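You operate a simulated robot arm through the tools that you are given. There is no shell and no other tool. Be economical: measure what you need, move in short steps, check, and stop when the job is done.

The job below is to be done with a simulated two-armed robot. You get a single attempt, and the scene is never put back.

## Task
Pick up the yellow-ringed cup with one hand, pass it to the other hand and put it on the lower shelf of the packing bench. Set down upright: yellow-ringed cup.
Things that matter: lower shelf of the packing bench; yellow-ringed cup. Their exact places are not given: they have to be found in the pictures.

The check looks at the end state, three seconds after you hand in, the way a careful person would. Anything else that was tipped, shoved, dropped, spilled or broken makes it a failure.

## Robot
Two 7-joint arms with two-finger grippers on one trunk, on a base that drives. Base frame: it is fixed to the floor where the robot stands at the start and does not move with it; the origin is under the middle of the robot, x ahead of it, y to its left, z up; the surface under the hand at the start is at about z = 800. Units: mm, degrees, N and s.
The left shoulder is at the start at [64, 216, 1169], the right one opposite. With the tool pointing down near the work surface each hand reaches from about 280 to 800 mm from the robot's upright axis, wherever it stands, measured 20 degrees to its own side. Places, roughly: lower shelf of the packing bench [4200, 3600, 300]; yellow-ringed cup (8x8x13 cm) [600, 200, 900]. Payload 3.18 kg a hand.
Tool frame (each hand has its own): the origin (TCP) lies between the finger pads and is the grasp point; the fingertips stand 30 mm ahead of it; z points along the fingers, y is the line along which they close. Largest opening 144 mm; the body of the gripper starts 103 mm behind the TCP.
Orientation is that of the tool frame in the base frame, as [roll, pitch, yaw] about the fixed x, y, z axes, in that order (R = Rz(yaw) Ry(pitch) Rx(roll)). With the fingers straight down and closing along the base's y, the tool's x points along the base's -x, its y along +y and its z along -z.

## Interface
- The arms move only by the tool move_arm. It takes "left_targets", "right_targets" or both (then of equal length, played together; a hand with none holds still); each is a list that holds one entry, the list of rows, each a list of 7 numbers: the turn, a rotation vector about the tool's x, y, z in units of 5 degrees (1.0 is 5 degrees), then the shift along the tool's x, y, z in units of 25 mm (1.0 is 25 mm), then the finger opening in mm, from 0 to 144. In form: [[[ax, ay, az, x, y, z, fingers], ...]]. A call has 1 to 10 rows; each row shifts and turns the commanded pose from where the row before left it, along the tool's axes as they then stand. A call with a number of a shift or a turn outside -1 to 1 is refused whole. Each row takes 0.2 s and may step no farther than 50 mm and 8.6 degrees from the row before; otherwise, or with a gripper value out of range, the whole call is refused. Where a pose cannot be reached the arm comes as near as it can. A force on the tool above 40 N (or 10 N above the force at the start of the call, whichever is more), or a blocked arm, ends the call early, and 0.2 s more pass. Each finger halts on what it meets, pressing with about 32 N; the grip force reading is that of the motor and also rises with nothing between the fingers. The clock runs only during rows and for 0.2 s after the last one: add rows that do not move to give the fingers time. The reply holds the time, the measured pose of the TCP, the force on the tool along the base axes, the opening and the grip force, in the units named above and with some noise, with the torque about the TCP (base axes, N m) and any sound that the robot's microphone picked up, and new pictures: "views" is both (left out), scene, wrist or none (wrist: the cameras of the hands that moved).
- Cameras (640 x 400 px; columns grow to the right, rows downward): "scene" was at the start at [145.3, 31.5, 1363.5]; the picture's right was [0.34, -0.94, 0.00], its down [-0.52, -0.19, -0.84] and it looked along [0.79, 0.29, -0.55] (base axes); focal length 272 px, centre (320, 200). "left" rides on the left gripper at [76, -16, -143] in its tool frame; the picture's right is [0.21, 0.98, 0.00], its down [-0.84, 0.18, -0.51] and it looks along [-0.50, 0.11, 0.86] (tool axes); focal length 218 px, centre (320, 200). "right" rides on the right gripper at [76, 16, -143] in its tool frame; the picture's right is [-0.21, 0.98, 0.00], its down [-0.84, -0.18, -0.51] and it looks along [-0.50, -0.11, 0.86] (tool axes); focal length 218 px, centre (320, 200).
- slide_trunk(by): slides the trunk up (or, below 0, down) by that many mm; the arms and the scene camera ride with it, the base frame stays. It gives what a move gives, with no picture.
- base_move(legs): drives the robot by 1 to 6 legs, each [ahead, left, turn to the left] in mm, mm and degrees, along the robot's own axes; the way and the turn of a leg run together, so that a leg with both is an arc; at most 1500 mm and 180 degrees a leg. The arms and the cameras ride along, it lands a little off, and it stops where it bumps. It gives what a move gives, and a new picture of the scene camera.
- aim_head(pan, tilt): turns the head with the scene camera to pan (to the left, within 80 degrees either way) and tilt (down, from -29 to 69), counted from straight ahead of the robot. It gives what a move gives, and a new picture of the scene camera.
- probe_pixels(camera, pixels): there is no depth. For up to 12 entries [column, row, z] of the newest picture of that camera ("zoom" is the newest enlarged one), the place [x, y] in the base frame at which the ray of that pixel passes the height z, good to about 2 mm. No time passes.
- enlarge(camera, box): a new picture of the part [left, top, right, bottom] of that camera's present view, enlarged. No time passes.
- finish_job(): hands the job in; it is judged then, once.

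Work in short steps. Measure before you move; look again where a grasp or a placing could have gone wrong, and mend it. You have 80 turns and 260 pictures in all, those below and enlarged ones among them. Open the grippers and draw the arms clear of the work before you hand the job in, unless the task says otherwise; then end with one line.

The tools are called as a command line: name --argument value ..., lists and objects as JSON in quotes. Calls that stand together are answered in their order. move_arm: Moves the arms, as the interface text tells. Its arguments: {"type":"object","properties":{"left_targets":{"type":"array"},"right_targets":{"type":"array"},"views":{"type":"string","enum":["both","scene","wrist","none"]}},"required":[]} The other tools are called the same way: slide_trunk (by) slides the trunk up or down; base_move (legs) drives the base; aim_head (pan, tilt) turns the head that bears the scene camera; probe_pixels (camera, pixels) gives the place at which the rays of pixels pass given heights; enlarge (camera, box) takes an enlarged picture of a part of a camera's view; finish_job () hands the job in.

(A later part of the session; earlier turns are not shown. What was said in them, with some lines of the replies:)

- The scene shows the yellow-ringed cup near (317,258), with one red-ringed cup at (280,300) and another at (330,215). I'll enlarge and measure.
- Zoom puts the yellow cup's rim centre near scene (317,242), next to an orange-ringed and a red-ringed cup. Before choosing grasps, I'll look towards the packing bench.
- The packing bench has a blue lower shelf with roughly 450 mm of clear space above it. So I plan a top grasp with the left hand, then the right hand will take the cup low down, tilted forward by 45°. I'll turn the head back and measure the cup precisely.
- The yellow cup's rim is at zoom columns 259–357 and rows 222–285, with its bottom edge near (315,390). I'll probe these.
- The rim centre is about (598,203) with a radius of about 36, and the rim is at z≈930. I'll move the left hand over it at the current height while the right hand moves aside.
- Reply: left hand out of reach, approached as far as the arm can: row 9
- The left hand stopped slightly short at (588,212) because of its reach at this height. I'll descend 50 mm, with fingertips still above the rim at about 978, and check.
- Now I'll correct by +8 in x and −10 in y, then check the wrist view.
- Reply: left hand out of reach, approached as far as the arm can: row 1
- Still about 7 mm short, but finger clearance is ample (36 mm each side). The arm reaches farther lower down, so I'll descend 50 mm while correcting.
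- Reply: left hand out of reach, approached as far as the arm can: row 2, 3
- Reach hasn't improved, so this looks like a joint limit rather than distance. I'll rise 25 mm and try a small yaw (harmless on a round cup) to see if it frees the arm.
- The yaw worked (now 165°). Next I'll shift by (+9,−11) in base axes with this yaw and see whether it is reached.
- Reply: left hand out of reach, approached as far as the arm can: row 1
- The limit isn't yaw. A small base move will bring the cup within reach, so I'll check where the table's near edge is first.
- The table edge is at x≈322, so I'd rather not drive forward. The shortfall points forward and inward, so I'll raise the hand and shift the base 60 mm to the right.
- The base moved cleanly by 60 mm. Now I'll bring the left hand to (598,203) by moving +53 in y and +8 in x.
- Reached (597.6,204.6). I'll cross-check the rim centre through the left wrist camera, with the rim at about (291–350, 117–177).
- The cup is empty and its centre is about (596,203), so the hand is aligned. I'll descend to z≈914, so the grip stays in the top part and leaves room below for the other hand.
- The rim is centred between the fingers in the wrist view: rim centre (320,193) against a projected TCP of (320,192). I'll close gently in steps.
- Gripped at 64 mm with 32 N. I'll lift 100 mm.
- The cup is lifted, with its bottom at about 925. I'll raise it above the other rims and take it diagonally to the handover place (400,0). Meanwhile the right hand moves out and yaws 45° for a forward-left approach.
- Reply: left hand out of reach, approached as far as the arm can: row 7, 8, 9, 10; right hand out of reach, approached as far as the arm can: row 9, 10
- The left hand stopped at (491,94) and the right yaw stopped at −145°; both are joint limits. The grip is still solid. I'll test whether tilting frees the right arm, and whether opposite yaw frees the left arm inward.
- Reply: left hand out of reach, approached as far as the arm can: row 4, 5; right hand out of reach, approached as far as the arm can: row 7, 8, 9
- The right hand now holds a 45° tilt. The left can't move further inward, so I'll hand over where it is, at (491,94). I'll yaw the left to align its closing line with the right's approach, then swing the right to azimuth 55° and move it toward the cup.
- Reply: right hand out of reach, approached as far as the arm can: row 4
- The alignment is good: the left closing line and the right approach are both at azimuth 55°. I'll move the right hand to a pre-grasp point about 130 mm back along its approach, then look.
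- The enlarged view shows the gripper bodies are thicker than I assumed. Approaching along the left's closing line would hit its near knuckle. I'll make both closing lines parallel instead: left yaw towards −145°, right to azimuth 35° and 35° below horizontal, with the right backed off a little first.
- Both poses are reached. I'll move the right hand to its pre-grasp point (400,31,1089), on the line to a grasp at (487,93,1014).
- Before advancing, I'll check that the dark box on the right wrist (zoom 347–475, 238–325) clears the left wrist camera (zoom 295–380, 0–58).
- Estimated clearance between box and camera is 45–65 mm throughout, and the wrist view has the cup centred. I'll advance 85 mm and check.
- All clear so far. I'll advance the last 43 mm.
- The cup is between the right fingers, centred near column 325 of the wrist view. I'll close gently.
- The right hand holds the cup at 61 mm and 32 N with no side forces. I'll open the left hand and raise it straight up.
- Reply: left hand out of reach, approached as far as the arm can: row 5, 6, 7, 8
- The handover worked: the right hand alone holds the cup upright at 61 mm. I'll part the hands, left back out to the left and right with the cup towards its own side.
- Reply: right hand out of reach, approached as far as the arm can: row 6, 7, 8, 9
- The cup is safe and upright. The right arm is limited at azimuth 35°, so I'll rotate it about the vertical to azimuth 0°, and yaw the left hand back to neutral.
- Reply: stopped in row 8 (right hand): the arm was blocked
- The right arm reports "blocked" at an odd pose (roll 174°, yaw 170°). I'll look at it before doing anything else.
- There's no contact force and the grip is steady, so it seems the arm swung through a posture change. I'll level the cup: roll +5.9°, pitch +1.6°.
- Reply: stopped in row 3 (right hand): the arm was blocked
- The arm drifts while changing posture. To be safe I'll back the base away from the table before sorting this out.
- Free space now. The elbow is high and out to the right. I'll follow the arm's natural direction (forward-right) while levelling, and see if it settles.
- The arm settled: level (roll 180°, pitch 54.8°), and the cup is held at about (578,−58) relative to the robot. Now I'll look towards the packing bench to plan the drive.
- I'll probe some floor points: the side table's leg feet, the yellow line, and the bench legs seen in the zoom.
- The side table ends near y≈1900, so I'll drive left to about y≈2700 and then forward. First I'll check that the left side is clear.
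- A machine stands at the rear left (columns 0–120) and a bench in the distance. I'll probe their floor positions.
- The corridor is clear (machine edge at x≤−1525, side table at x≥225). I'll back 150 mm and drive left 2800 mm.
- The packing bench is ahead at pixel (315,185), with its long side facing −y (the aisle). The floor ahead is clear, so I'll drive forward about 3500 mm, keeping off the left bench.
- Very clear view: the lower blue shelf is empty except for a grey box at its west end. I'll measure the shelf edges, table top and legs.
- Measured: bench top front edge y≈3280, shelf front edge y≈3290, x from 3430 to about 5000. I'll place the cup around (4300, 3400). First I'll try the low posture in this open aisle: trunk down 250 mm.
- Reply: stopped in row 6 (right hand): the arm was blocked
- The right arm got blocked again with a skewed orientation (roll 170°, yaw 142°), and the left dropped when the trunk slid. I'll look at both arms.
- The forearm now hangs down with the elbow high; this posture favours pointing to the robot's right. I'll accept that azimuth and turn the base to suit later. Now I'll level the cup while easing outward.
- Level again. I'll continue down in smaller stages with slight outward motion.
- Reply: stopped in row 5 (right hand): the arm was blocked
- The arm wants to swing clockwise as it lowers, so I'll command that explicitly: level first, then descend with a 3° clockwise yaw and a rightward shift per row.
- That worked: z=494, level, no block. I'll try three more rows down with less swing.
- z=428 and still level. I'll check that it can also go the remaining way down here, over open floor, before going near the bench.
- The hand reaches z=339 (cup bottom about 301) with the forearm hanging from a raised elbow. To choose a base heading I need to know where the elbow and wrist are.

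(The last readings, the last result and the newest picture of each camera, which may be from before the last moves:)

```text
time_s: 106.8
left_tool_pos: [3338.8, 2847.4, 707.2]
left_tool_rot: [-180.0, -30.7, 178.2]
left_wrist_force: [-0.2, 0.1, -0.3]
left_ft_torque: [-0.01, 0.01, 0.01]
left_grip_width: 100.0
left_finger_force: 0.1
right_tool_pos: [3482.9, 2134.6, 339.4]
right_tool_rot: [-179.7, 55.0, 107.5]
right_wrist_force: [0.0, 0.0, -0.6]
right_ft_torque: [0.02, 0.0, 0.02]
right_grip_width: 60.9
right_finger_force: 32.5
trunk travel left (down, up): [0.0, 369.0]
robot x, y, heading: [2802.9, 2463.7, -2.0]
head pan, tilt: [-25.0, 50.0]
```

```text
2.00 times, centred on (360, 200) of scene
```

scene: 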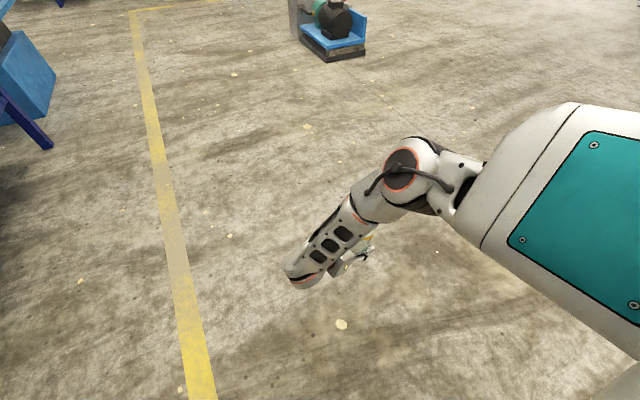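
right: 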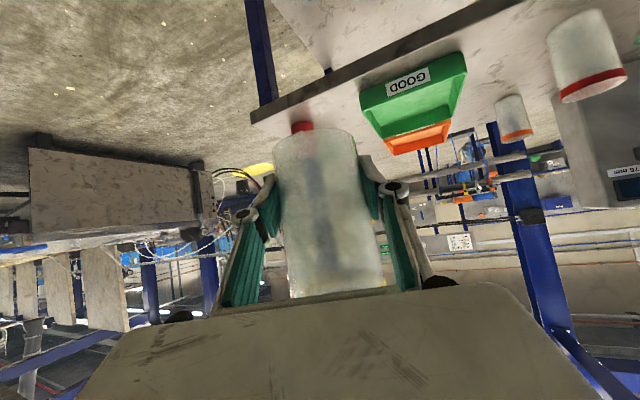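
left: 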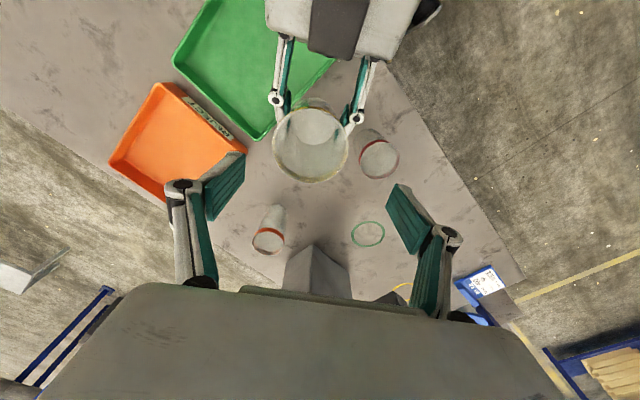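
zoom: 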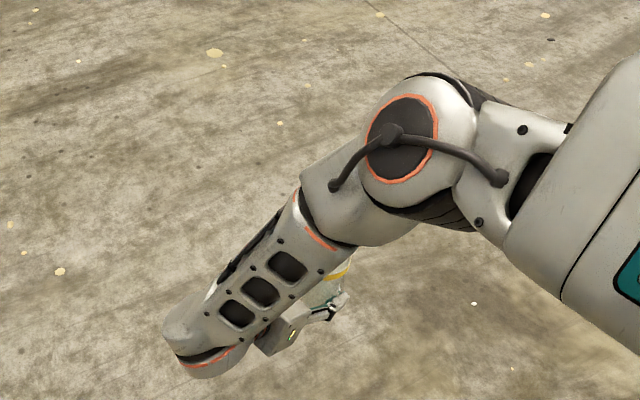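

The elbow overhang suggests a base heading of about 135°, with the bench to the robot's right front. Then elbow and forearm stay outside the bench edge. I'll raise the hand back up about 90 mm and check the floor obstacle seen at pixel (330,40).

move_arm --right_targets '[[[-0.25, 0, -0.17, -0.6, 0.25, -0.7, 45], [-0.25, 0, -0.17, -0.6, 0.25, -0.7, 45], [-0.25, 0, -0.17, -0.6, 0.25, -0.7, 45], [-0.25, 0, -0.17, -0.6, 0.25, -0.7, 45], [0, 0, 0, 0, 0, 0, 45]]]' --views "none"

probe_pixels --camera "scene" --pixels '[[326, 62, 0], [300, 40, 0], [366, 50, 0], [45, 148, 0], [40, 100, 0]]'

aim_head --pan 0 --tilt 25

```text
time_s: 108.0
left_tool_pos: [3338.7, 2847.2, 706.9]
left_tool_rot: [-180.0, -30.7, 178.1]
left_wrist_force: [0.5, 0.2, -0.8]
left_ft_torque: [0.03, 0.02, -0.01]
left_grip_width: 99.8
left_finger_force: 0.0
right_tool_pos: [3497.8, 2163.8, 427.3]
right_tool_rot: [-179.8, 55.0, 113.5]
right_wrist_force: [-0.1, 0.8, -1.2]
right_ft_torque: [0.0, 0.01, -0.01]
right_grip_width: 61.0
right_finger_force: 31.9
trunk travel left (down, up): [0.0, 369.0]
robot x, y, heading: [2803.3, 2466.0, -2.1]
head pan, tilt: [-25.0, 50.0]
```

```text
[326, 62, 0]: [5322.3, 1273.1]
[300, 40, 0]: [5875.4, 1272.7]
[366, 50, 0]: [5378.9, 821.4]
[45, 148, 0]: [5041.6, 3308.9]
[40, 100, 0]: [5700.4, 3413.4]
```

```text
time_s: 108.8
left_tool_pos: [3338.8, 2847.5, 706.5]
left_tool_rot: [-179.9, -30.7, 178.2]
left_wrist_force: [-0.4, 0.4, -0.5]
left_ft_torque: [-0.01, -0.01, 0.04]
left_grip_width: 99.9
left_finger_force: 0.1
right_tool_pos: [3499.1, 2164.3, 427.9]
right_tool_rot: [-179.6, 54.9, 113.4]
right_wrist_force: [-0.2, -0.3, 0.0]
right_ft_torque: [0.03, -0.01, 0.0]
right_grip_width: 61.0
right_finger_force: 31.8
trunk travel left (down, up): [0.0, 369.0]
robot x, y, heading: [2801.7, 2465.0, -1.7]
head pan, tilt: [0.0, 25.0]
```

scene: 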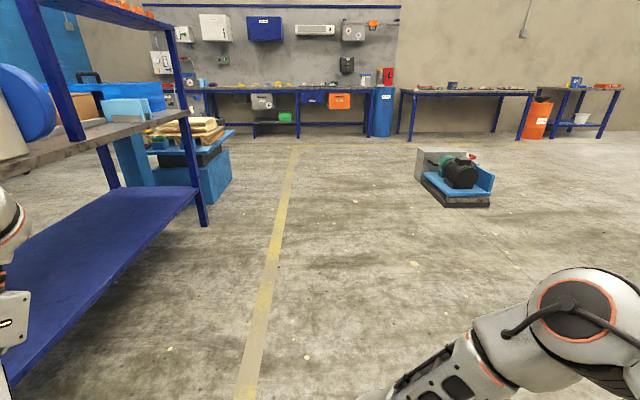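

The floor is clear. I'll check the shelf height using this lower view: its front edge runs from (195,190) to (10,385).

enlarge --camera "scene" --box '[0, 170, 240, 320]'

probe_pixels --camera "scene" --pixels '[[130, 252, 280], [130, 252, 300], [130, 252, 320], [70, 313, 280], [70, 313, 300], [70, 313, 320], [205, 224, 0]]'

```text
2.67 times, centred on (120, 245) of scene
```

zoom: 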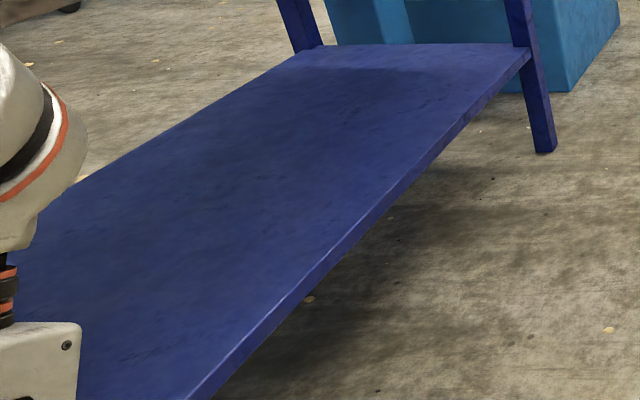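

```text
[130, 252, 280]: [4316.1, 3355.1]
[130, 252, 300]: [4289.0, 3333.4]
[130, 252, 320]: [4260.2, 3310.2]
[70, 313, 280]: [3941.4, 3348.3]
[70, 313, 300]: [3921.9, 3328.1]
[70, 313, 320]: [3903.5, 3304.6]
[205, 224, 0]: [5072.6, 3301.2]
```

I'll probe the shelf's top front edge more exactly in the zoom.

probe_pixels --camera "zoom" --pixels '[[285, 290, 300], [285, 290, 320], [440, 138, 300], [440, 138, 320], [205, 378, 300], [310, 292, 280], [528, 55, 300], [553, 150, 0], [310, 46, 300]]'

```text
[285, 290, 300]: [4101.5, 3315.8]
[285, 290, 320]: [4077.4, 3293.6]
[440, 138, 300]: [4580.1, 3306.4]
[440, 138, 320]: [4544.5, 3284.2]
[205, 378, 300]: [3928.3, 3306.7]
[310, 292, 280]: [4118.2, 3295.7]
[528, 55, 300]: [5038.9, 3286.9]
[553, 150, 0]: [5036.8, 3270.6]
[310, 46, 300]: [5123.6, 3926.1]
```

The shelf top is at z≈300–320 with its front edge at y≈3300. I'll drive to about (4520,2250) and turn to heading 135°.

base_move --legs '[[1500, 0, 0], [220, -160, 0], [0, 0, 137]]'

aim_head --pan -40 --tilt 35

```text
time_s: 123.6
left_tool_pos: [3880.5, 2342.5, 706.7]
left_tool_rot: [-179.9, -30.7, -46.1]
left_wrist_force: [1.1, 0.4, -0.4]
left_ft_torque: [-0.03, 0.03, -0.02]
left_grip_width: 100.1
left_finger_force: 0.0
right_tool_pos: [4242.6, 2944.6, 429.1]
right_tool_rot: [-179.6, 55.0, -110.8]
right_wrist_force: [0.0, 0.6, 0.3]
right_ft_torque: [0.02, 0.0, 0.0]
right_grip_width: 61.4
right_finger_force: 32.1
trunk travel left (down, up): [0.0, 369.0]
robot x, y, heading: [4528.8, 2241.5, 134.2]
head pan, tilt: [0.0, 25.0]
```

scene: 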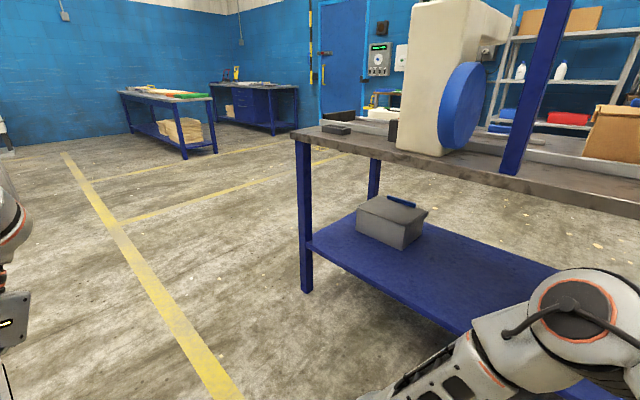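

```text
time_s: 124.7
left_tool_pos: [3879.9, 2342.6, 707.0]
left_tool_rot: [180.0, -30.7, -46.1]
left_wrist_force: [0.4, 0.1, 0.6]
left_ft_torque: [0.04, -0.01, 0.0]
left_grip_width: 100.0
left_finger_force: 0.0
right_tool_pos: [4241.9, 2943.7, 427.8]
right_tool_rot: [-179.7, 55.0, -110.8]
right_wrist_force: [-0.3, -0.2, -0.3]
right_ft_torque: [0.02, -0.01, 0.0]
right_grip_width: 61.5
right_finger_force: 32.0
trunk travel left (down, up): [0.0, 369.0]
robot x, y, heading: [4529.8, 2242.1, 134.2]
head pan, tilt: [-40.0, 35.0]
```

scene: 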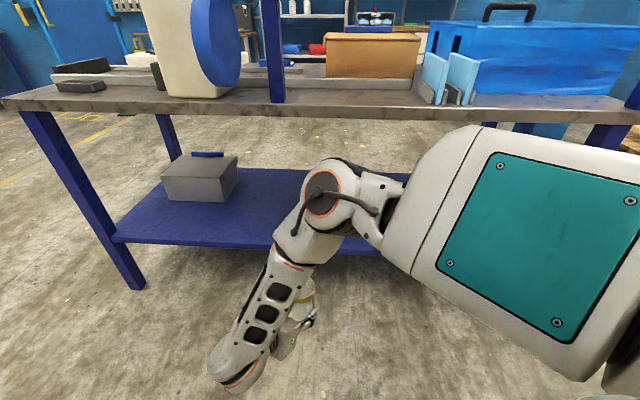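

Everything looks as planned: the forearm hangs outside the bench and the cup is at (4242,2944). I'll drive 300 mm straight toward the bench and check.

base_move --legs '[[215, -209, 0]]'

enlarge --camera "right" --box '[0, 0, 640, 400]'

```text
time_s: 127.2
left_tool_pos: [3881.9, 2642.9, 706.6]
left_tool_rot: [-179.9, -30.7, -46.1]
left_wrist_force: [0.5, 0.1, -0.4]
left_ft_torque: [-0.03, -0.01, 0.0]
left_grip_width: 99.8
left_finger_force: 0.1
right_tool_pos: [4243.0, 3242.2, 426.8]
right_tool_rot: [-179.7, 55.1, -110.8]
right_wrist_force: [0.0, -0.2, 0.4]
right_ft_torque: [-0.01, -0.01, 0.0]
right_grip_width: 61.1
right_finger_force: 31.7
trunk travel left (down, up): [0.0, 369.0]
robot x, y, heading: [4531.8, 2542.1, 133.7]
head pan, tilt: [-40.0, 35.0]
```

scene: 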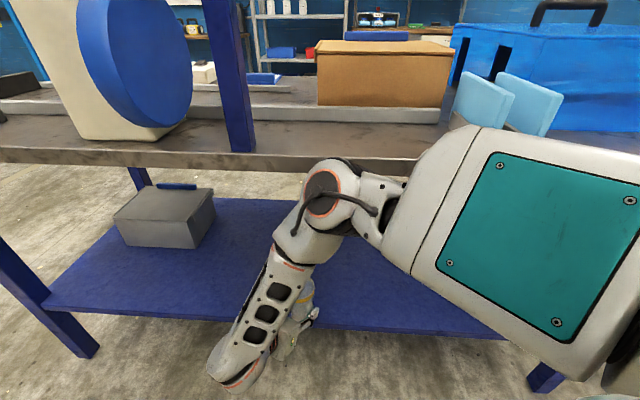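

```text
1.00 times, centred on (320, 200) of right (not enlarged: the box is as wide or as high as the picture)
```

zoom: 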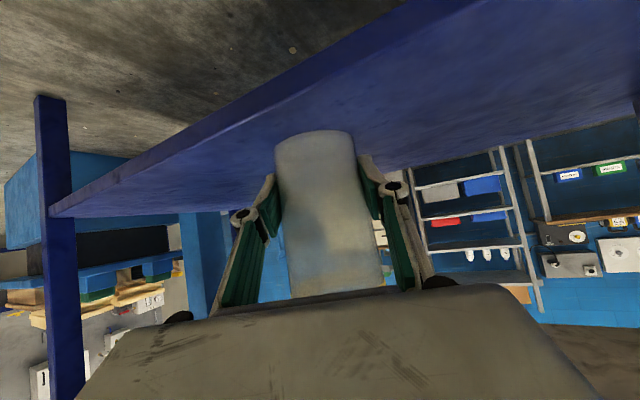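

On track: hand at (4243,3242), shelf in front, grey box well to the left. I'll verify the shelf edge here, then drive 140 mm more.

probe_pixels --camera "scene" --pixels '[[120, 311, 300], [400, 326, 300], [400, 326, 320], [215, 200, 300], [212, 240, 300], [120, 165, 800], [280, 172, 800]]'

base_move --legs '[[101, -97, 0]]'

```text
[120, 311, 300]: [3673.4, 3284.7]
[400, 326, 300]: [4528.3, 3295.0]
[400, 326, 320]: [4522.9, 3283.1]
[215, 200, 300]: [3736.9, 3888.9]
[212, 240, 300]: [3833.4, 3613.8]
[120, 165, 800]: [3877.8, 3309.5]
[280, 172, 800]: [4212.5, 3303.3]
```

```text
time_s: 128.3
left_tool_pos: [3884.2, 2695.2, 711.3]
left_tool_rot: [-179.8, -30.0, -46.5]
left_wrist_force: [-0.7, -0.7, 0.0]
left_ft_torque: [0.0, -0.03, 0.02]
left_grip_width: 99.8
left_finger_force: 0.0
right_tool_pos: [4243.2, 3279.6, 426.4]
right_tool_rot: [-179.3, 54.4, -109.4]
right_wrist_force: [0.4, -1.2, -0.8]
right_ft_torque: [-0.01, 0.01, 0.02]
right_grip_width: 61.2
right_finger_force: 31.5
trunk travel left (down, up): [0.0, 369.0]
robot x, y, heading: [4533.7, 2596.0, 133.6]
head pan, tilt: [-40.0, 35.0]
stopped in leg 1: the robot was blocked; the commanded pose is now the measured one
```

scene: 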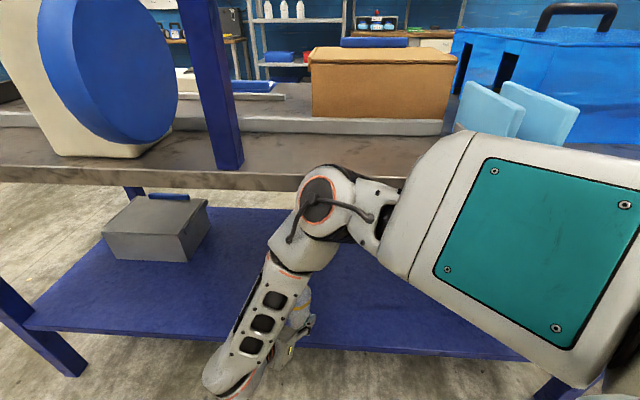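

The base was blocked after 54 mm: the elbow, at roughly tabletop height, met the bench edge. I'll back off straight away by 200 mm and check that nothing on the bench moved.

base_move --legs '[[-145, 138, 0]]'

aim_head --pan -40 --tilt 40

```text
time_s: 130.1
left_tool_pos: [3885.9, 2503.4, 705.9]
left_tool_rot: [-179.9, -30.6, -46.3]
left_wrist_force: [0.1, -0.2, 0.2]
left_ft_torque: [0.01, 0.03, 0.02]
left_grip_width: 99.8
left_finger_force: 0.1
right_tool_pos: [4245.8, 3084.8, 417.4]
right_tool_rot: [-178.3, 54.1, -108.6]
right_wrist_force: [-0.4, -0.1, -0.2]
right_ft_torque: [-0.06, 0.0, 0.0]
right_grip_width: 61.0
right_finger_force: 31.6
trunk travel left (down, up): [0.0, 369.0]
robot x, y, heading: [4535.2, 2396.6, 133.8]
head pan, tilt: [-40.0, 35.0]
```

scene: 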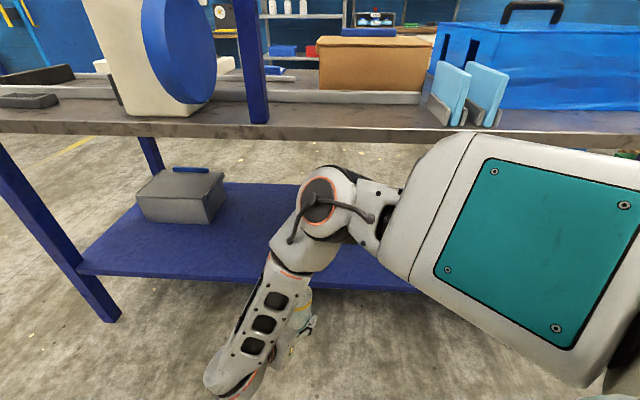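

```text
time_s: 130.8
left_tool_pos: [3886.4, 2501.7, 706.6]
left_tool_rot: [179.9, -30.6, -46.3]
left_wrist_force: [-0.6, -0.9, -0.1]
left_ft_torque: [0.04, -0.06, 0.01]
left_grip_width: 99.9
left_finger_force: 0.0
right_tool_pos: [4246.3, 3083.7, 417.2]
right_tool_rot: [-178.3, 53.9, -108.5]
right_wrist_force: [0.4, -0.3, -0.4]
right_ft_torque: [-0.01, 0.03, 0.05]
right_grip_width: 61.2
right_finger_force: 31.8
trunk travel left (down, up): [0.0, 369.0]
robot x, y, heading: [4538.2, 2400.3, 133.7]
head pan, tilt: [-40.0, 40.0]
```

scene: 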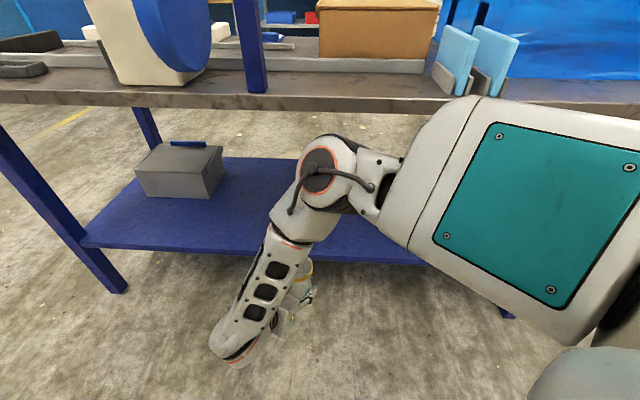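

Nothing on the bench moved. I'll extend the arm itself toward the bench in free space, so the elbow lags behind the hand: +100 mm in y while levelling.

move_arm --right_targets '[[[-0.17, -0.1, 0, -0.544, 0.317, 0.776, 45], [-0.17, -0.1, 0, -0.544, 0.317, 0.776, 45], [0, 0, 0, -0.544, 0.317, 0.776, 45], [0, 0, 0, -0.544, 0.317, 0.776, 45], [0, 0, 0, 0, 0, 0, 45]]]' --views "scene"

```text
time_s: 132.0
left_tool_pos: [3886.2, 2501.4, 706.8]
left_tool_rot: [-180.0, -30.6, -46.3]
left_wrist_force: [0.1, 0.3, 0.0]
left_ft_torque: [0.02, -0.01, 0.0]
left_grip_width: 99.9
left_finger_force: 0.1
right_tool_pos: [4248.8, 3184.7, 416.2]
right_tool_rot: [-179.9, 54.9, -108.5]
right_wrist_force: [0.4, -0.2, 0.8]
right_ft_torque: [0.0, -0.02, 0.0]
right_grip_width: 61.1
right_finger_force: 32.1
trunk travel left (down, up): [0.0, 369.0]
robot x, y, heading: [4535.1, 2398.6, 133.7]
head pan, tilt: [-40.0, 40.0]
```

scene: 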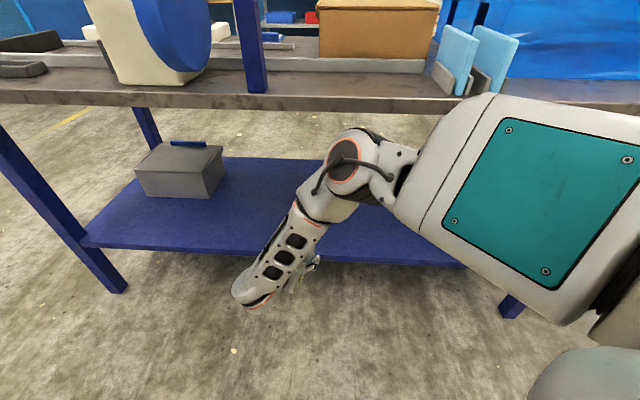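

It extended cleanly. I'll extend another 100 mm.

move_arm --right_targets '[[[0, 0, 0, -0.544, 0.317, 0.776, 45], [0, 0, 0, -0.544, 0.317, 0.776, 45], [0, 0, 0, -0.544, 0.317, 0.776, 45], [0, 0, 0, -0.544, 0.317, 0.776, 45], [0, 0, 0, 0, 0, 0, 45]]]' --views "scene"

```text
time_s: 133.2
left_tool_pos: [3885.5, 2502.3, 705.5]
left_tool_rot: [180.0, -30.6, -46.3]
left_wrist_force: [0.5, 0.1, -0.2]
left_ft_torque: [-0.01, -0.01, -0.02]
left_grip_width: 99.7
left_finger_force: 0.1
right_tool_pos: [4248.3, 3285.5, 415.7]
right_tool_rot: [-179.9, 55.1, -108.6]
right_wrist_force: [0.8, 0.7, -0.5]
right_ft_torque: [0.0, -0.01, 0.01]
right_grip_width: 61.2
right_finger_force: 31.9
trunk travel left (down, up): [0.0, 369.0]
robot x, y, heading: [4535.0, 2398.3, 133.8]
head pan, tilt: [-40.0, 40.0]
```

scene: 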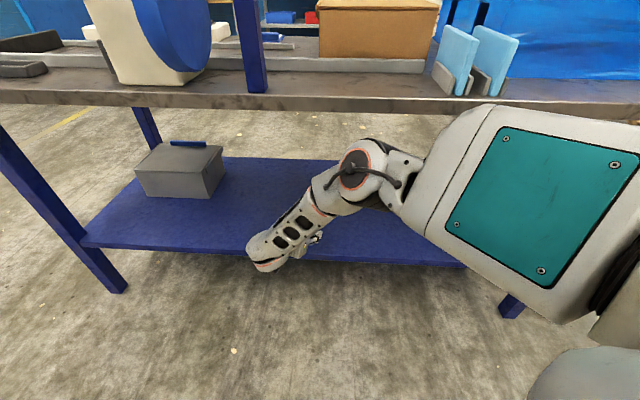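

The hand is at (4248,3285), with the elbow well clear of the bench. I'll extend another 100 mm, putting the cup over the shelf with about 60 mm clearance.

move_arm --right_targets '[[[0, 0, 0, -0.544, 0.317, 0.776, 45], [0, 0, 0, -0.544, 0.317, 0.776, 45], [0, 0, 0, -0.544, 0.317, 0.776, 45], [0, 0, 0, -0.544, 0.317, 0.776, 45], [0, 0, 0, 0, 0, 0, 45]]]'

```text
time_s: 134.4
left_tool_pos: [3886.7, 2501.1, 708.7]
left_tool_rot: [180.0, -30.7, -46.3]
left_wrist_force: [-0.1, 0.3, -0.7]
left_ft_torque: [-0.02, 0.0, 0.04]
left_grip_width: 99.8
left_finger_force: 0.1
right_tool_pos: [4248.6, 3383.8, 417.1]
right_tool_rot: [-180.0, 54.9, -108.6]
right_wrist_force: [0.1, 0.4, -0.5]
right_ft_torque: [0.01, 0.0, 0.01]
right_grip_width: 61.2
right_finger_force: 31.8
trunk travel left (down, up): [0.0, 369.0]
robot x, y, heading: [4532.6, 2397.8, 133.8]
head pan, tilt: [-40.0, 40.0]
```

scene: 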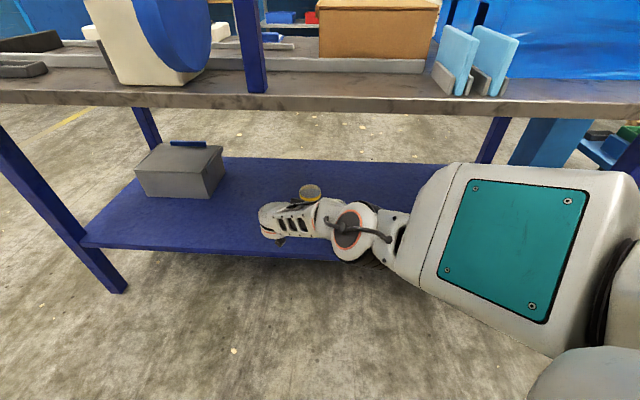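
right: 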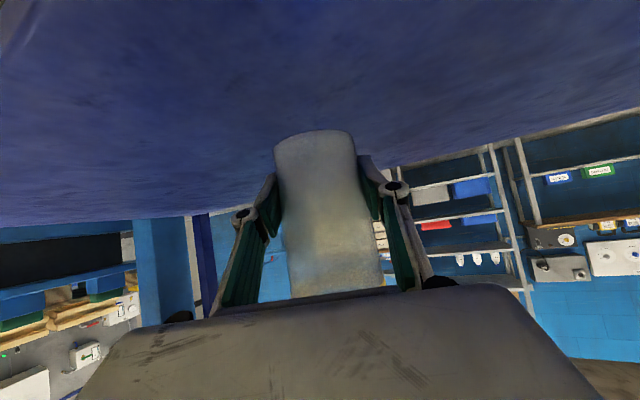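

The cup is now over the shelf at y≈3389. I'll ease in 20 mm more and lower 40 mm.

move_arm --right_targets '[[[0, 0, 0, -0.435, 0.254, 0.62, 45], [0, 0, 0, 0.655, 0, 0.459, 45], [0, 0, 0, 0.655, 0, 0.459, 45], [0, 0, 0, 0, 0, 0, 45]]]'

enlarge --camera "scene" --box '[220, 130, 420, 280]'

```text
time_s: 135.4
left_tool_pos: [3885.7, 2501.0, 706.6]
left_tool_rot: [-180.0, -30.5, -46.3]
left_wrist_force: [0.1, 0.1, 0.0]
left_ft_torque: [-0.01, 0.03, 0.01]
left_grip_width: 99.7
left_finger_force: 0.1
right_tool_pos: [4277.8, 3390.4, 390.9]
right_tool_rot: [180.0, 55.0, -108.6]
right_wrist_force: [0.2, 0.7, 0.1]
right_ft_torque: [0.02, 0.0, 0.01]
right_grip_width: 61.4
right_finger_force: 31.3
right hand out of reach, approached as far as the arm can: row 1, 2, 3
trunk travel left (down, up): [0.0, 369.0]
robot x, y, heading: [4536.7, 2399.2, 133.7]
head pan, tilt: [-40.0, 40.0]
```

scene: 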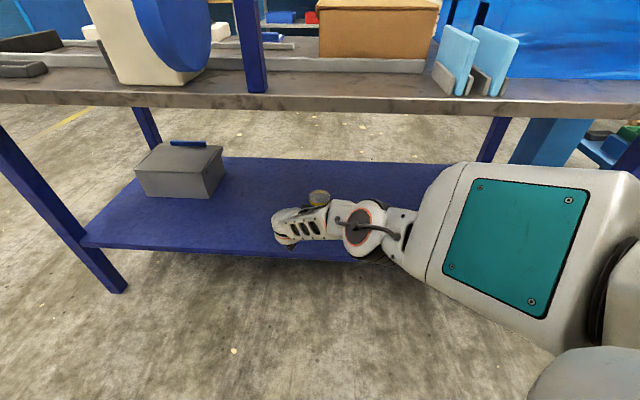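
right: 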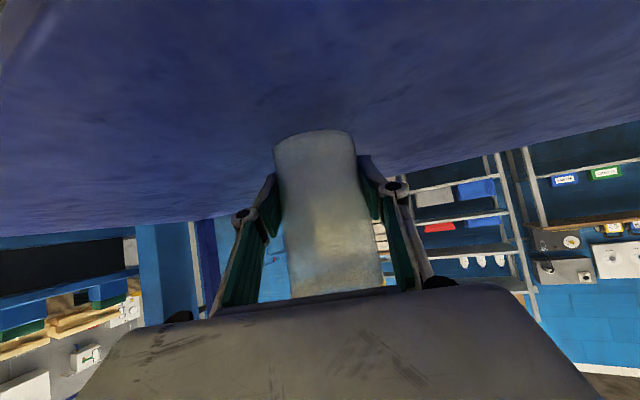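

```text
2.67 times, centred on (320, 205) of scene
```

zoom: 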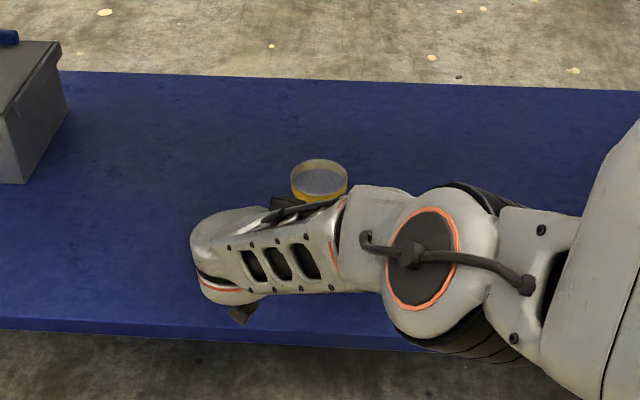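

The arm is at its reach limit. I'll drive the base 70 mm closer (the elbow still has room) and then lower with a slight pull back.

base_move --legs '[[50, -49, 0]]'

move_arm --right_targets '[[[0, 0, 0, 0.544, -0.317, -0.776, 45], [0, 0, 0, 0.544, -0.317, -0.776, 45], [0, 0, 0, 0.4915, 0, 0.344, 45], [0, 0, 0, 0, 0, 0, 45]]]' --views "none"

```text
time_s: 136.5
left_tool_pos: [3886.8, 2571.2, 706.0]
left_tool_rot: [180.0, -30.7, -46.2]
left_wrist_force: [0.1, 0.7, 0.6]
left_ft_torque: [0.02, 0.02, 0.0]
left_grip_width: 100.1
left_finger_force: 0.1
right_tool_pos: [4279.3, 3459.6, 391.4]
right_tool_rot: [-179.9, 55.0, -108.6]
right_wrist_force: [1.0, -0.3, -0.4]
right_ft_torque: [0.03, 0.02, 0.0]
right_grip_width: 60.9
right_finger_force: 32.6
trunk travel left (down, up): [0.0, 369.0]
robot x, y, heading: [4534.4, 2470.6, 133.7]
head pan, tilt: [-40.0, 40.0]
```

scene: 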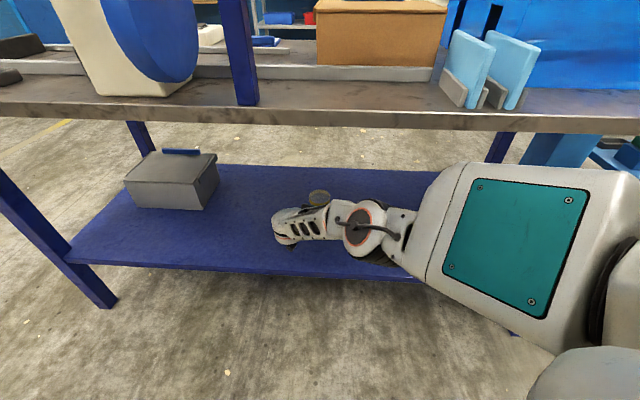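

```text
time_s: 137.5
left_tool_pos: [3886.4, 2572.1, 706.6]
left_tool_rot: [180.0, -30.6, -46.3]
left_wrist_force: [-1.0, 1.3, -0.5]
left_ft_torque: [-0.04, -0.01, 0.04]
left_grip_width: 100.2
left_finger_force: 0.2
right_tool_pos: [4280.3, 3408.7, 376.2]
right_tool_rot: [-180.0, 55.1, -108.6]
right_wrist_force: [0.6, 0.2, -0.6]
right_ft_torque: [-0.01, 0.02, -0.02]
right_grip_width: 61.2
right_finger_force: 31.8
trunk travel left (down, up): [0.0, 369.0]
robot x, y, heading: [4537.9, 2469.1, 134.0]
head pan, tilt: [-40.0, 40.0]
```

At (4280,3409,376), the cup bottom is about 338. I'll lower in 5 mm steps and watch the force.

move_arm --right_targets '[[[0, 0, 0, 0.164, 0, 0.115, 45], [0, 0, 0, 0.164, 0, 0.115, 45], [0, 0, 0, 0.164, 0, 0.115, 45], [0, 0, 0, 0.164, 0, 0.115, 45], [0, 0, 0, 0.164, 0, 0.115, 45], [0, 0, 0, 0, 0, 0, 45]]]' --views "wrist"

```text
time_s: 138.9
left_tool_pos: [3886.1, 2569.2, 708.4]
left_tool_rot: [-179.9, -30.3, -46.3]
left_wrist_force: [0.7, 0.6, 0.4]
left_ft_torque: [-0.02, 0.01, -0.01]
left_grip_width: 99.7
left_finger_force: 0.0
right_tool_pos: [4277.4, 3412.3, 358.8]
right_tool_rot: [179.4, 55.6, -109.1]
right_wrist_force: [2.7, 3.9, 32.1]
right_ft_torque: [0.59, -0.56, 0.0]
right_grip_width: 60.9
right_finger_force: 31.7
trunk travel left (down, up): [0.0, 369.0]
robot x, y, heading: [4538.0, 2467.7, 133.8]
head pan, tilt: [-40.0, 40.0]
```

right: 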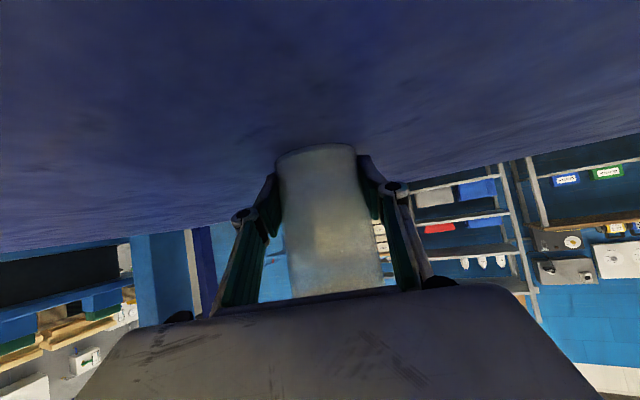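

A contact force of 32 N straight under the TCP means the cup is on the shelf (shelf top about z=320). I'll relieve the pressure by moving up about 3 mm and look.

move_arm --right_targets '[[[0, 0, 0, -0.08, 0, -0.056, 45], [0, 0, 0, -0.04, 0, -0.028, 45], [0, 0, 0, 0, 0, 0, 45]]]' --views "none"

```text
time_s: 139.7
left_tool_pos: [3887.0, 2570.1, 707.3]
left_tool_rot: [-179.9, -30.5, -46.2]
left_wrist_force: [0.2, 0.1, 0.6]
left_ft_torque: [-0.03, -0.01, 0.01]
left_grip_width: 99.8
left_finger_force: 0.1
right_tool_pos: [4279.2, 3411.2, 360.0]
right_tool_rot: [179.7, 55.3, -108.7]
right_wrist_force: [-0.1, 6.8, 23.1]
right_ft_torque: [0.89, -0.34, 0.12]
right_grip_width: 60.8
right_finger_force: 31.8
trunk travel left (down, up): [0.0, 369.0]
robot x, y, heading: [4540.2, 2466.4, 133.9]
head pan, tilt: [-40.0, 40.0]
```

There's still 23 N on it. I'll rise a little more, in 2 mm steps.

move_arm --right_targets '[[[0, 0, 0, -0.066, 0, -0.046, 45], [0, 0, 0, -0.066, 0, -0.046, 45], [0, 0, 0, 0, 0, 0, 45]]]' --views "wrist"

```text
time_s: 140.5
left_tool_pos: [3886.0, 2570.1, 706.7]
left_tool_rot: [-179.9, -30.6, -46.4]
left_wrist_force: [0.4, 0.4, 0.2]
left_ft_torque: [0.01, -0.01, 0.02]
left_grip_width: 99.7
left_finger_force: 0.0
right_tool_pos: [4278.4, 3407.6, 359.3]
right_tool_rot: [180.0, 55.1, -108.5]
right_wrist_force: [-2.0, 3.6, 14.1]
right_ft_torque: [0.63, -0.15, 0.14]
right_grip_width: 60.8
right_finger_force: 32.0
trunk travel left (down, up): [0.0, 369.0]
robot x, y, heading: [4538.4, 2465.5, 133.9]
head pan, tilt: [-40.0, 40.0]
```

right: 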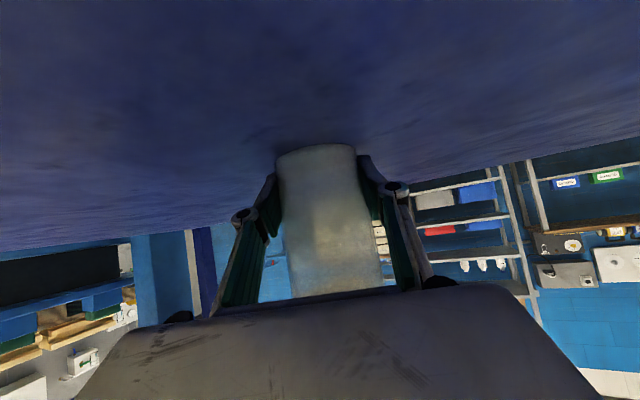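

14 N now, and the tool is level again. One more 3 mm up, then I'll look at the cup closely.

move_arm --right_targets '[[[0, 0, 0, -0.1, 0, -0.07, 45], [0, 0, 0, 0, 0, 0, 45]]]' --views "none"

enlarge --camera "scene" --box '[260, 160, 380, 240]'

```text
time_s: 141.1
left_tool_pos: [3887.3, 2570.4, 705.2]
left_tool_rot: [-180.0, -30.6, -46.3]
left_wrist_force: [0.7, 1.3, -0.5]
left_ft_torque: [-0.01, 0.02, 0.01]
left_grip_width: 99.7
left_finger_force: 0.0
right_tool_pos: [4278.5, 3408.2, 359.5]
right_tool_rot: [-179.8, 55.0, -108.4]
right_wrist_force: [-2.0, -1.4, 4.9]
right_ft_torque: [0.22, 0.0, 0.07]
right_grip_width: 60.6
right_finger_force: 32.0
trunk travel left (down, up): [0.0, 369.0]
robot x, y, heading: [4535.2, 2467.7, 133.7]
head pan, tilt: [-40.0, 40.0]
```

```text
5.00 times, centred on (320, 200) of scene
```

zoom: 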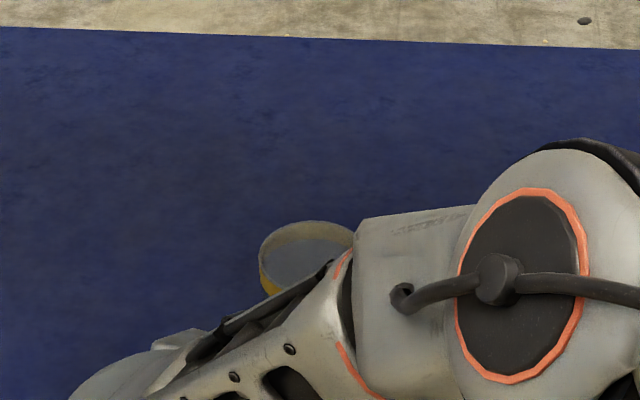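

Only 5 N remains, the tool is level, and the cup rim looks horizontal. I'll open the fingers slowly without moving.

move_arm --right_targets '[[[0, 0, 0, 0, 0, 0, 60], [0, 0, 0, 0, 0, 0, 66], [0, 0, 0, 0, 0, 0, 75], [0, 0, 0, 0, 0, 0, 90], [0, 0, 0, 0, 0, 0, 110], [0, 0, 0, 0, 0, 0, 130], [0, 0, 0, 0, 0, 0, 144], [0, 0, 0, 0, 0, 0, 144]]]'

enlarge --camera "right" --box '[220, 100, 420, 300]'

```text
time_s: 142.9
left_tool_pos: [3887.9, 2571.4, 707.0]
left_tool_rot: [-180.0, -30.6, -46.2]
left_wrist_force: [0.2, -0.1, -0.9]
left_ft_torque: [0.0, -0.02, -0.03]
left_grip_width: 99.8
left_finger_force: 0.0
right_tool_pos: [4279.7, 3409.6, 361.1]
right_tool_rot: [179.9, 55.0, -108.6]
right_wrist_force: [0.3, -0.2, 0.0]
right_ft_torque: [0.0, 0.01, -0.02]
right_grip_width: 144.2
right_finger_force: 0.1
trunk travel left (down, up): [0.0, 369.0]
robot x, y, heading: [4537.1, 2469.8, 133.6]
head pan, tilt: [-40.0, 40.0]
```

scene: 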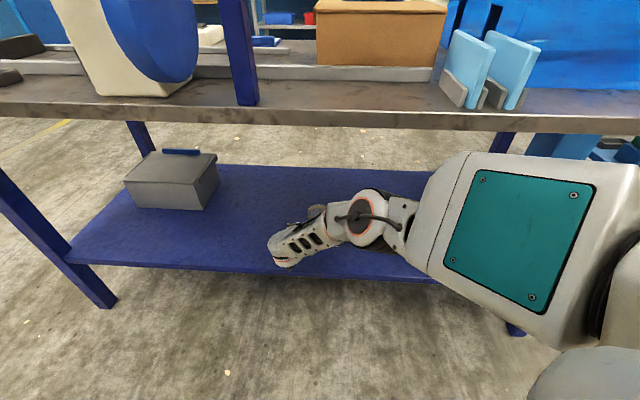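
right: 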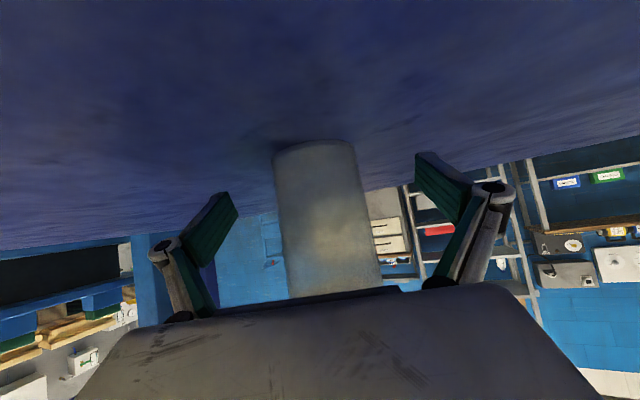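

```text
2.00 times, centred on (320, 200) of right
```

zoom: 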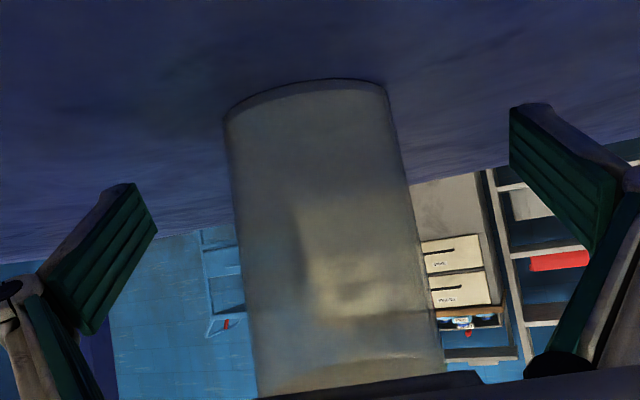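

The cup stands free on the shelf with the fingers fully open. I'll draw the hand back along its own axis, 100 mm.

move_arm --right_targets '[[[0, 0, 0, 0, 0, -0.5, 144], [0, 0, 0, 0, 0, -0.8, 144], [0, 0, 0, 0, 0, -0.9, 144], [0, 0, 0, 0, 0, -0.9, 144], [0, 0, 0, 0, 0, -0.9, 144], [0, 0, 0, 0, 0, 0, 144]]]'

```text
time_s: 144.3
left_tool_pos: [3886.1, 2572.1, 705.9]
left_tool_rot: [180.0, -30.7, -46.3]
left_wrist_force: [-0.8, -0.1, -0.2]
left_ft_torque: [-0.03, -0.03, -0.01]
left_grip_width: 99.8
left_finger_force: 0.1
right_tool_pos: [4252.8, 3331.1, 419.2]
right_tool_rot: [-180.0, 55.0, -108.5]
right_wrist_force: [0.1, 0.1, -0.1]
right_ft_torque: [0.01, -0.01, 0.02]
right_grip_width: 143.9
right_finger_force: 0.1
trunk travel left (down, up): [0.0, 369.0]
robot x, y, heading: [4539.2, 2469.0, 133.8]
head pan, tilt: [-40.0, 40.0]
```

scene: 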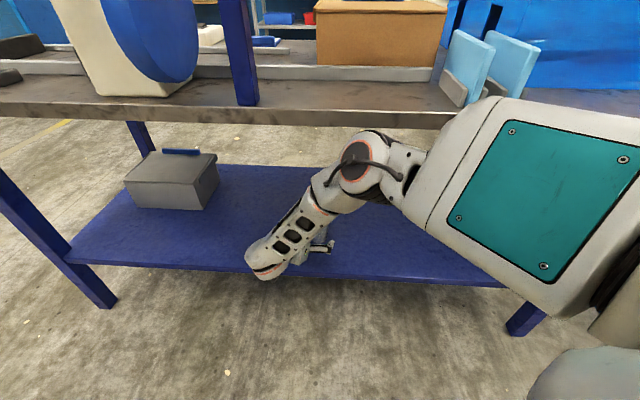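
right: 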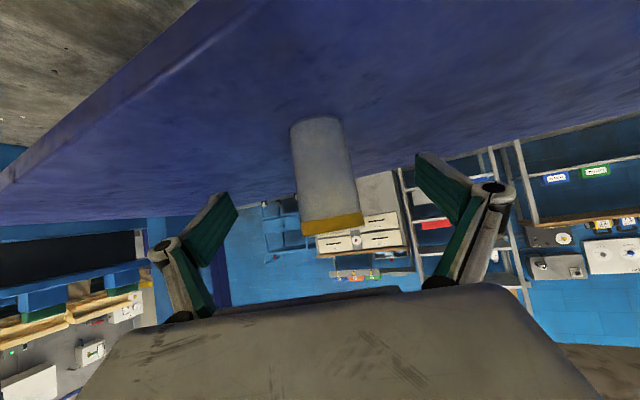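

The cup stands upright on the shelf, clear of the fingers. I'll drive straight back 350 mm from the bench and take a final look.

base_move --legs '[[-250, 243, 0]]'

aim_head --pan -42 --tilt 30

enlarge --camera "right" --box '[200, 60, 440, 260]'

```text
time_s: 147.0
left_tool_pos: [3884.3, 2225.6, 706.1]
left_tool_rot: [180.0, -30.6, -46.4]
left_wrist_force: [0.1, -0.4, -0.5]
left_ft_torque: [-0.01, -0.01, 0.02]
left_grip_width: 99.7
left_finger_force: 0.1
right_tool_pos: [4253.4, 2985.4, 420.7]
right_tool_rot: [-180.0, 55.0, -108.9]
right_wrist_force: [0.2, 0.1, 1.6]
right_ft_torque: [0.0, 0.03, 0.0]
right_grip_width: 144.1
right_finger_force: 0.2
trunk travel left (down, up): [0.0, 369.0]
robot x, y, heading: [4529.9, 2117.7, 133.6]
head pan, tilt: [-40.0, 40.0]
```

scene: 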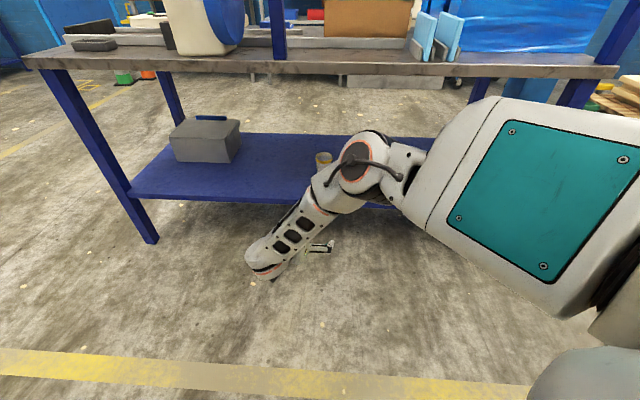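

```text
time_s: 147.7
left_tool_pos: [3885.4, 2225.8, 707.3]
left_tool_rot: [179.8, -30.6, -46.5]
left_wrist_force: [0.5, -0.8, 0.1]
left_ft_torque: [-0.02, 0.01, -0.01]
left_grip_width: 99.8
left_finger_force: 0.1
right_tool_pos: [4254.1, 2984.6, 419.0]
right_tool_rot: [-180.0, 55.0, -108.8]
right_wrist_force: [0.2, -0.9, 0.4]
right_ft_torque: [-0.02, -0.02, 0.01]
right_grip_width: 143.8
right_finger_force: 0.1
trunk travel left (down, up): [0.0, 369.0]
robot x, y, heading: [4535.4, 2122.6, 133.9]
head pan, tilt: [-42.0, 30.0]
```

scene: 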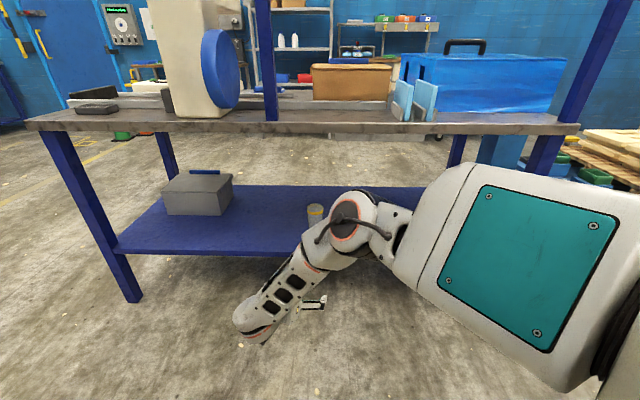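

```text
2.00 times, centred on (320, 160) of right
```

zoom: 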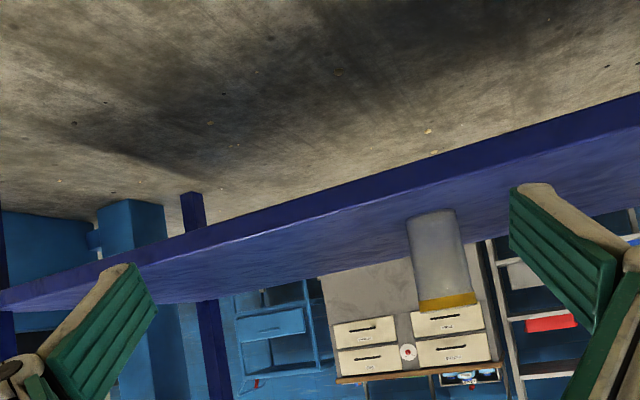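

The cup stands upright on the lower shelf (scene pixel 315,215). Nothing else there has moved, both grippers are open and the arms are clear, so I'm handing in.

finish_job

```text
The job is handed in.
```

The yellow-ringed cup was picked up with the left hand, passed to the right and set upright on the packing bench's lower shelf; an elbow touched the bench edge once on the way, and the pictures afterwards showed nothing there moved.
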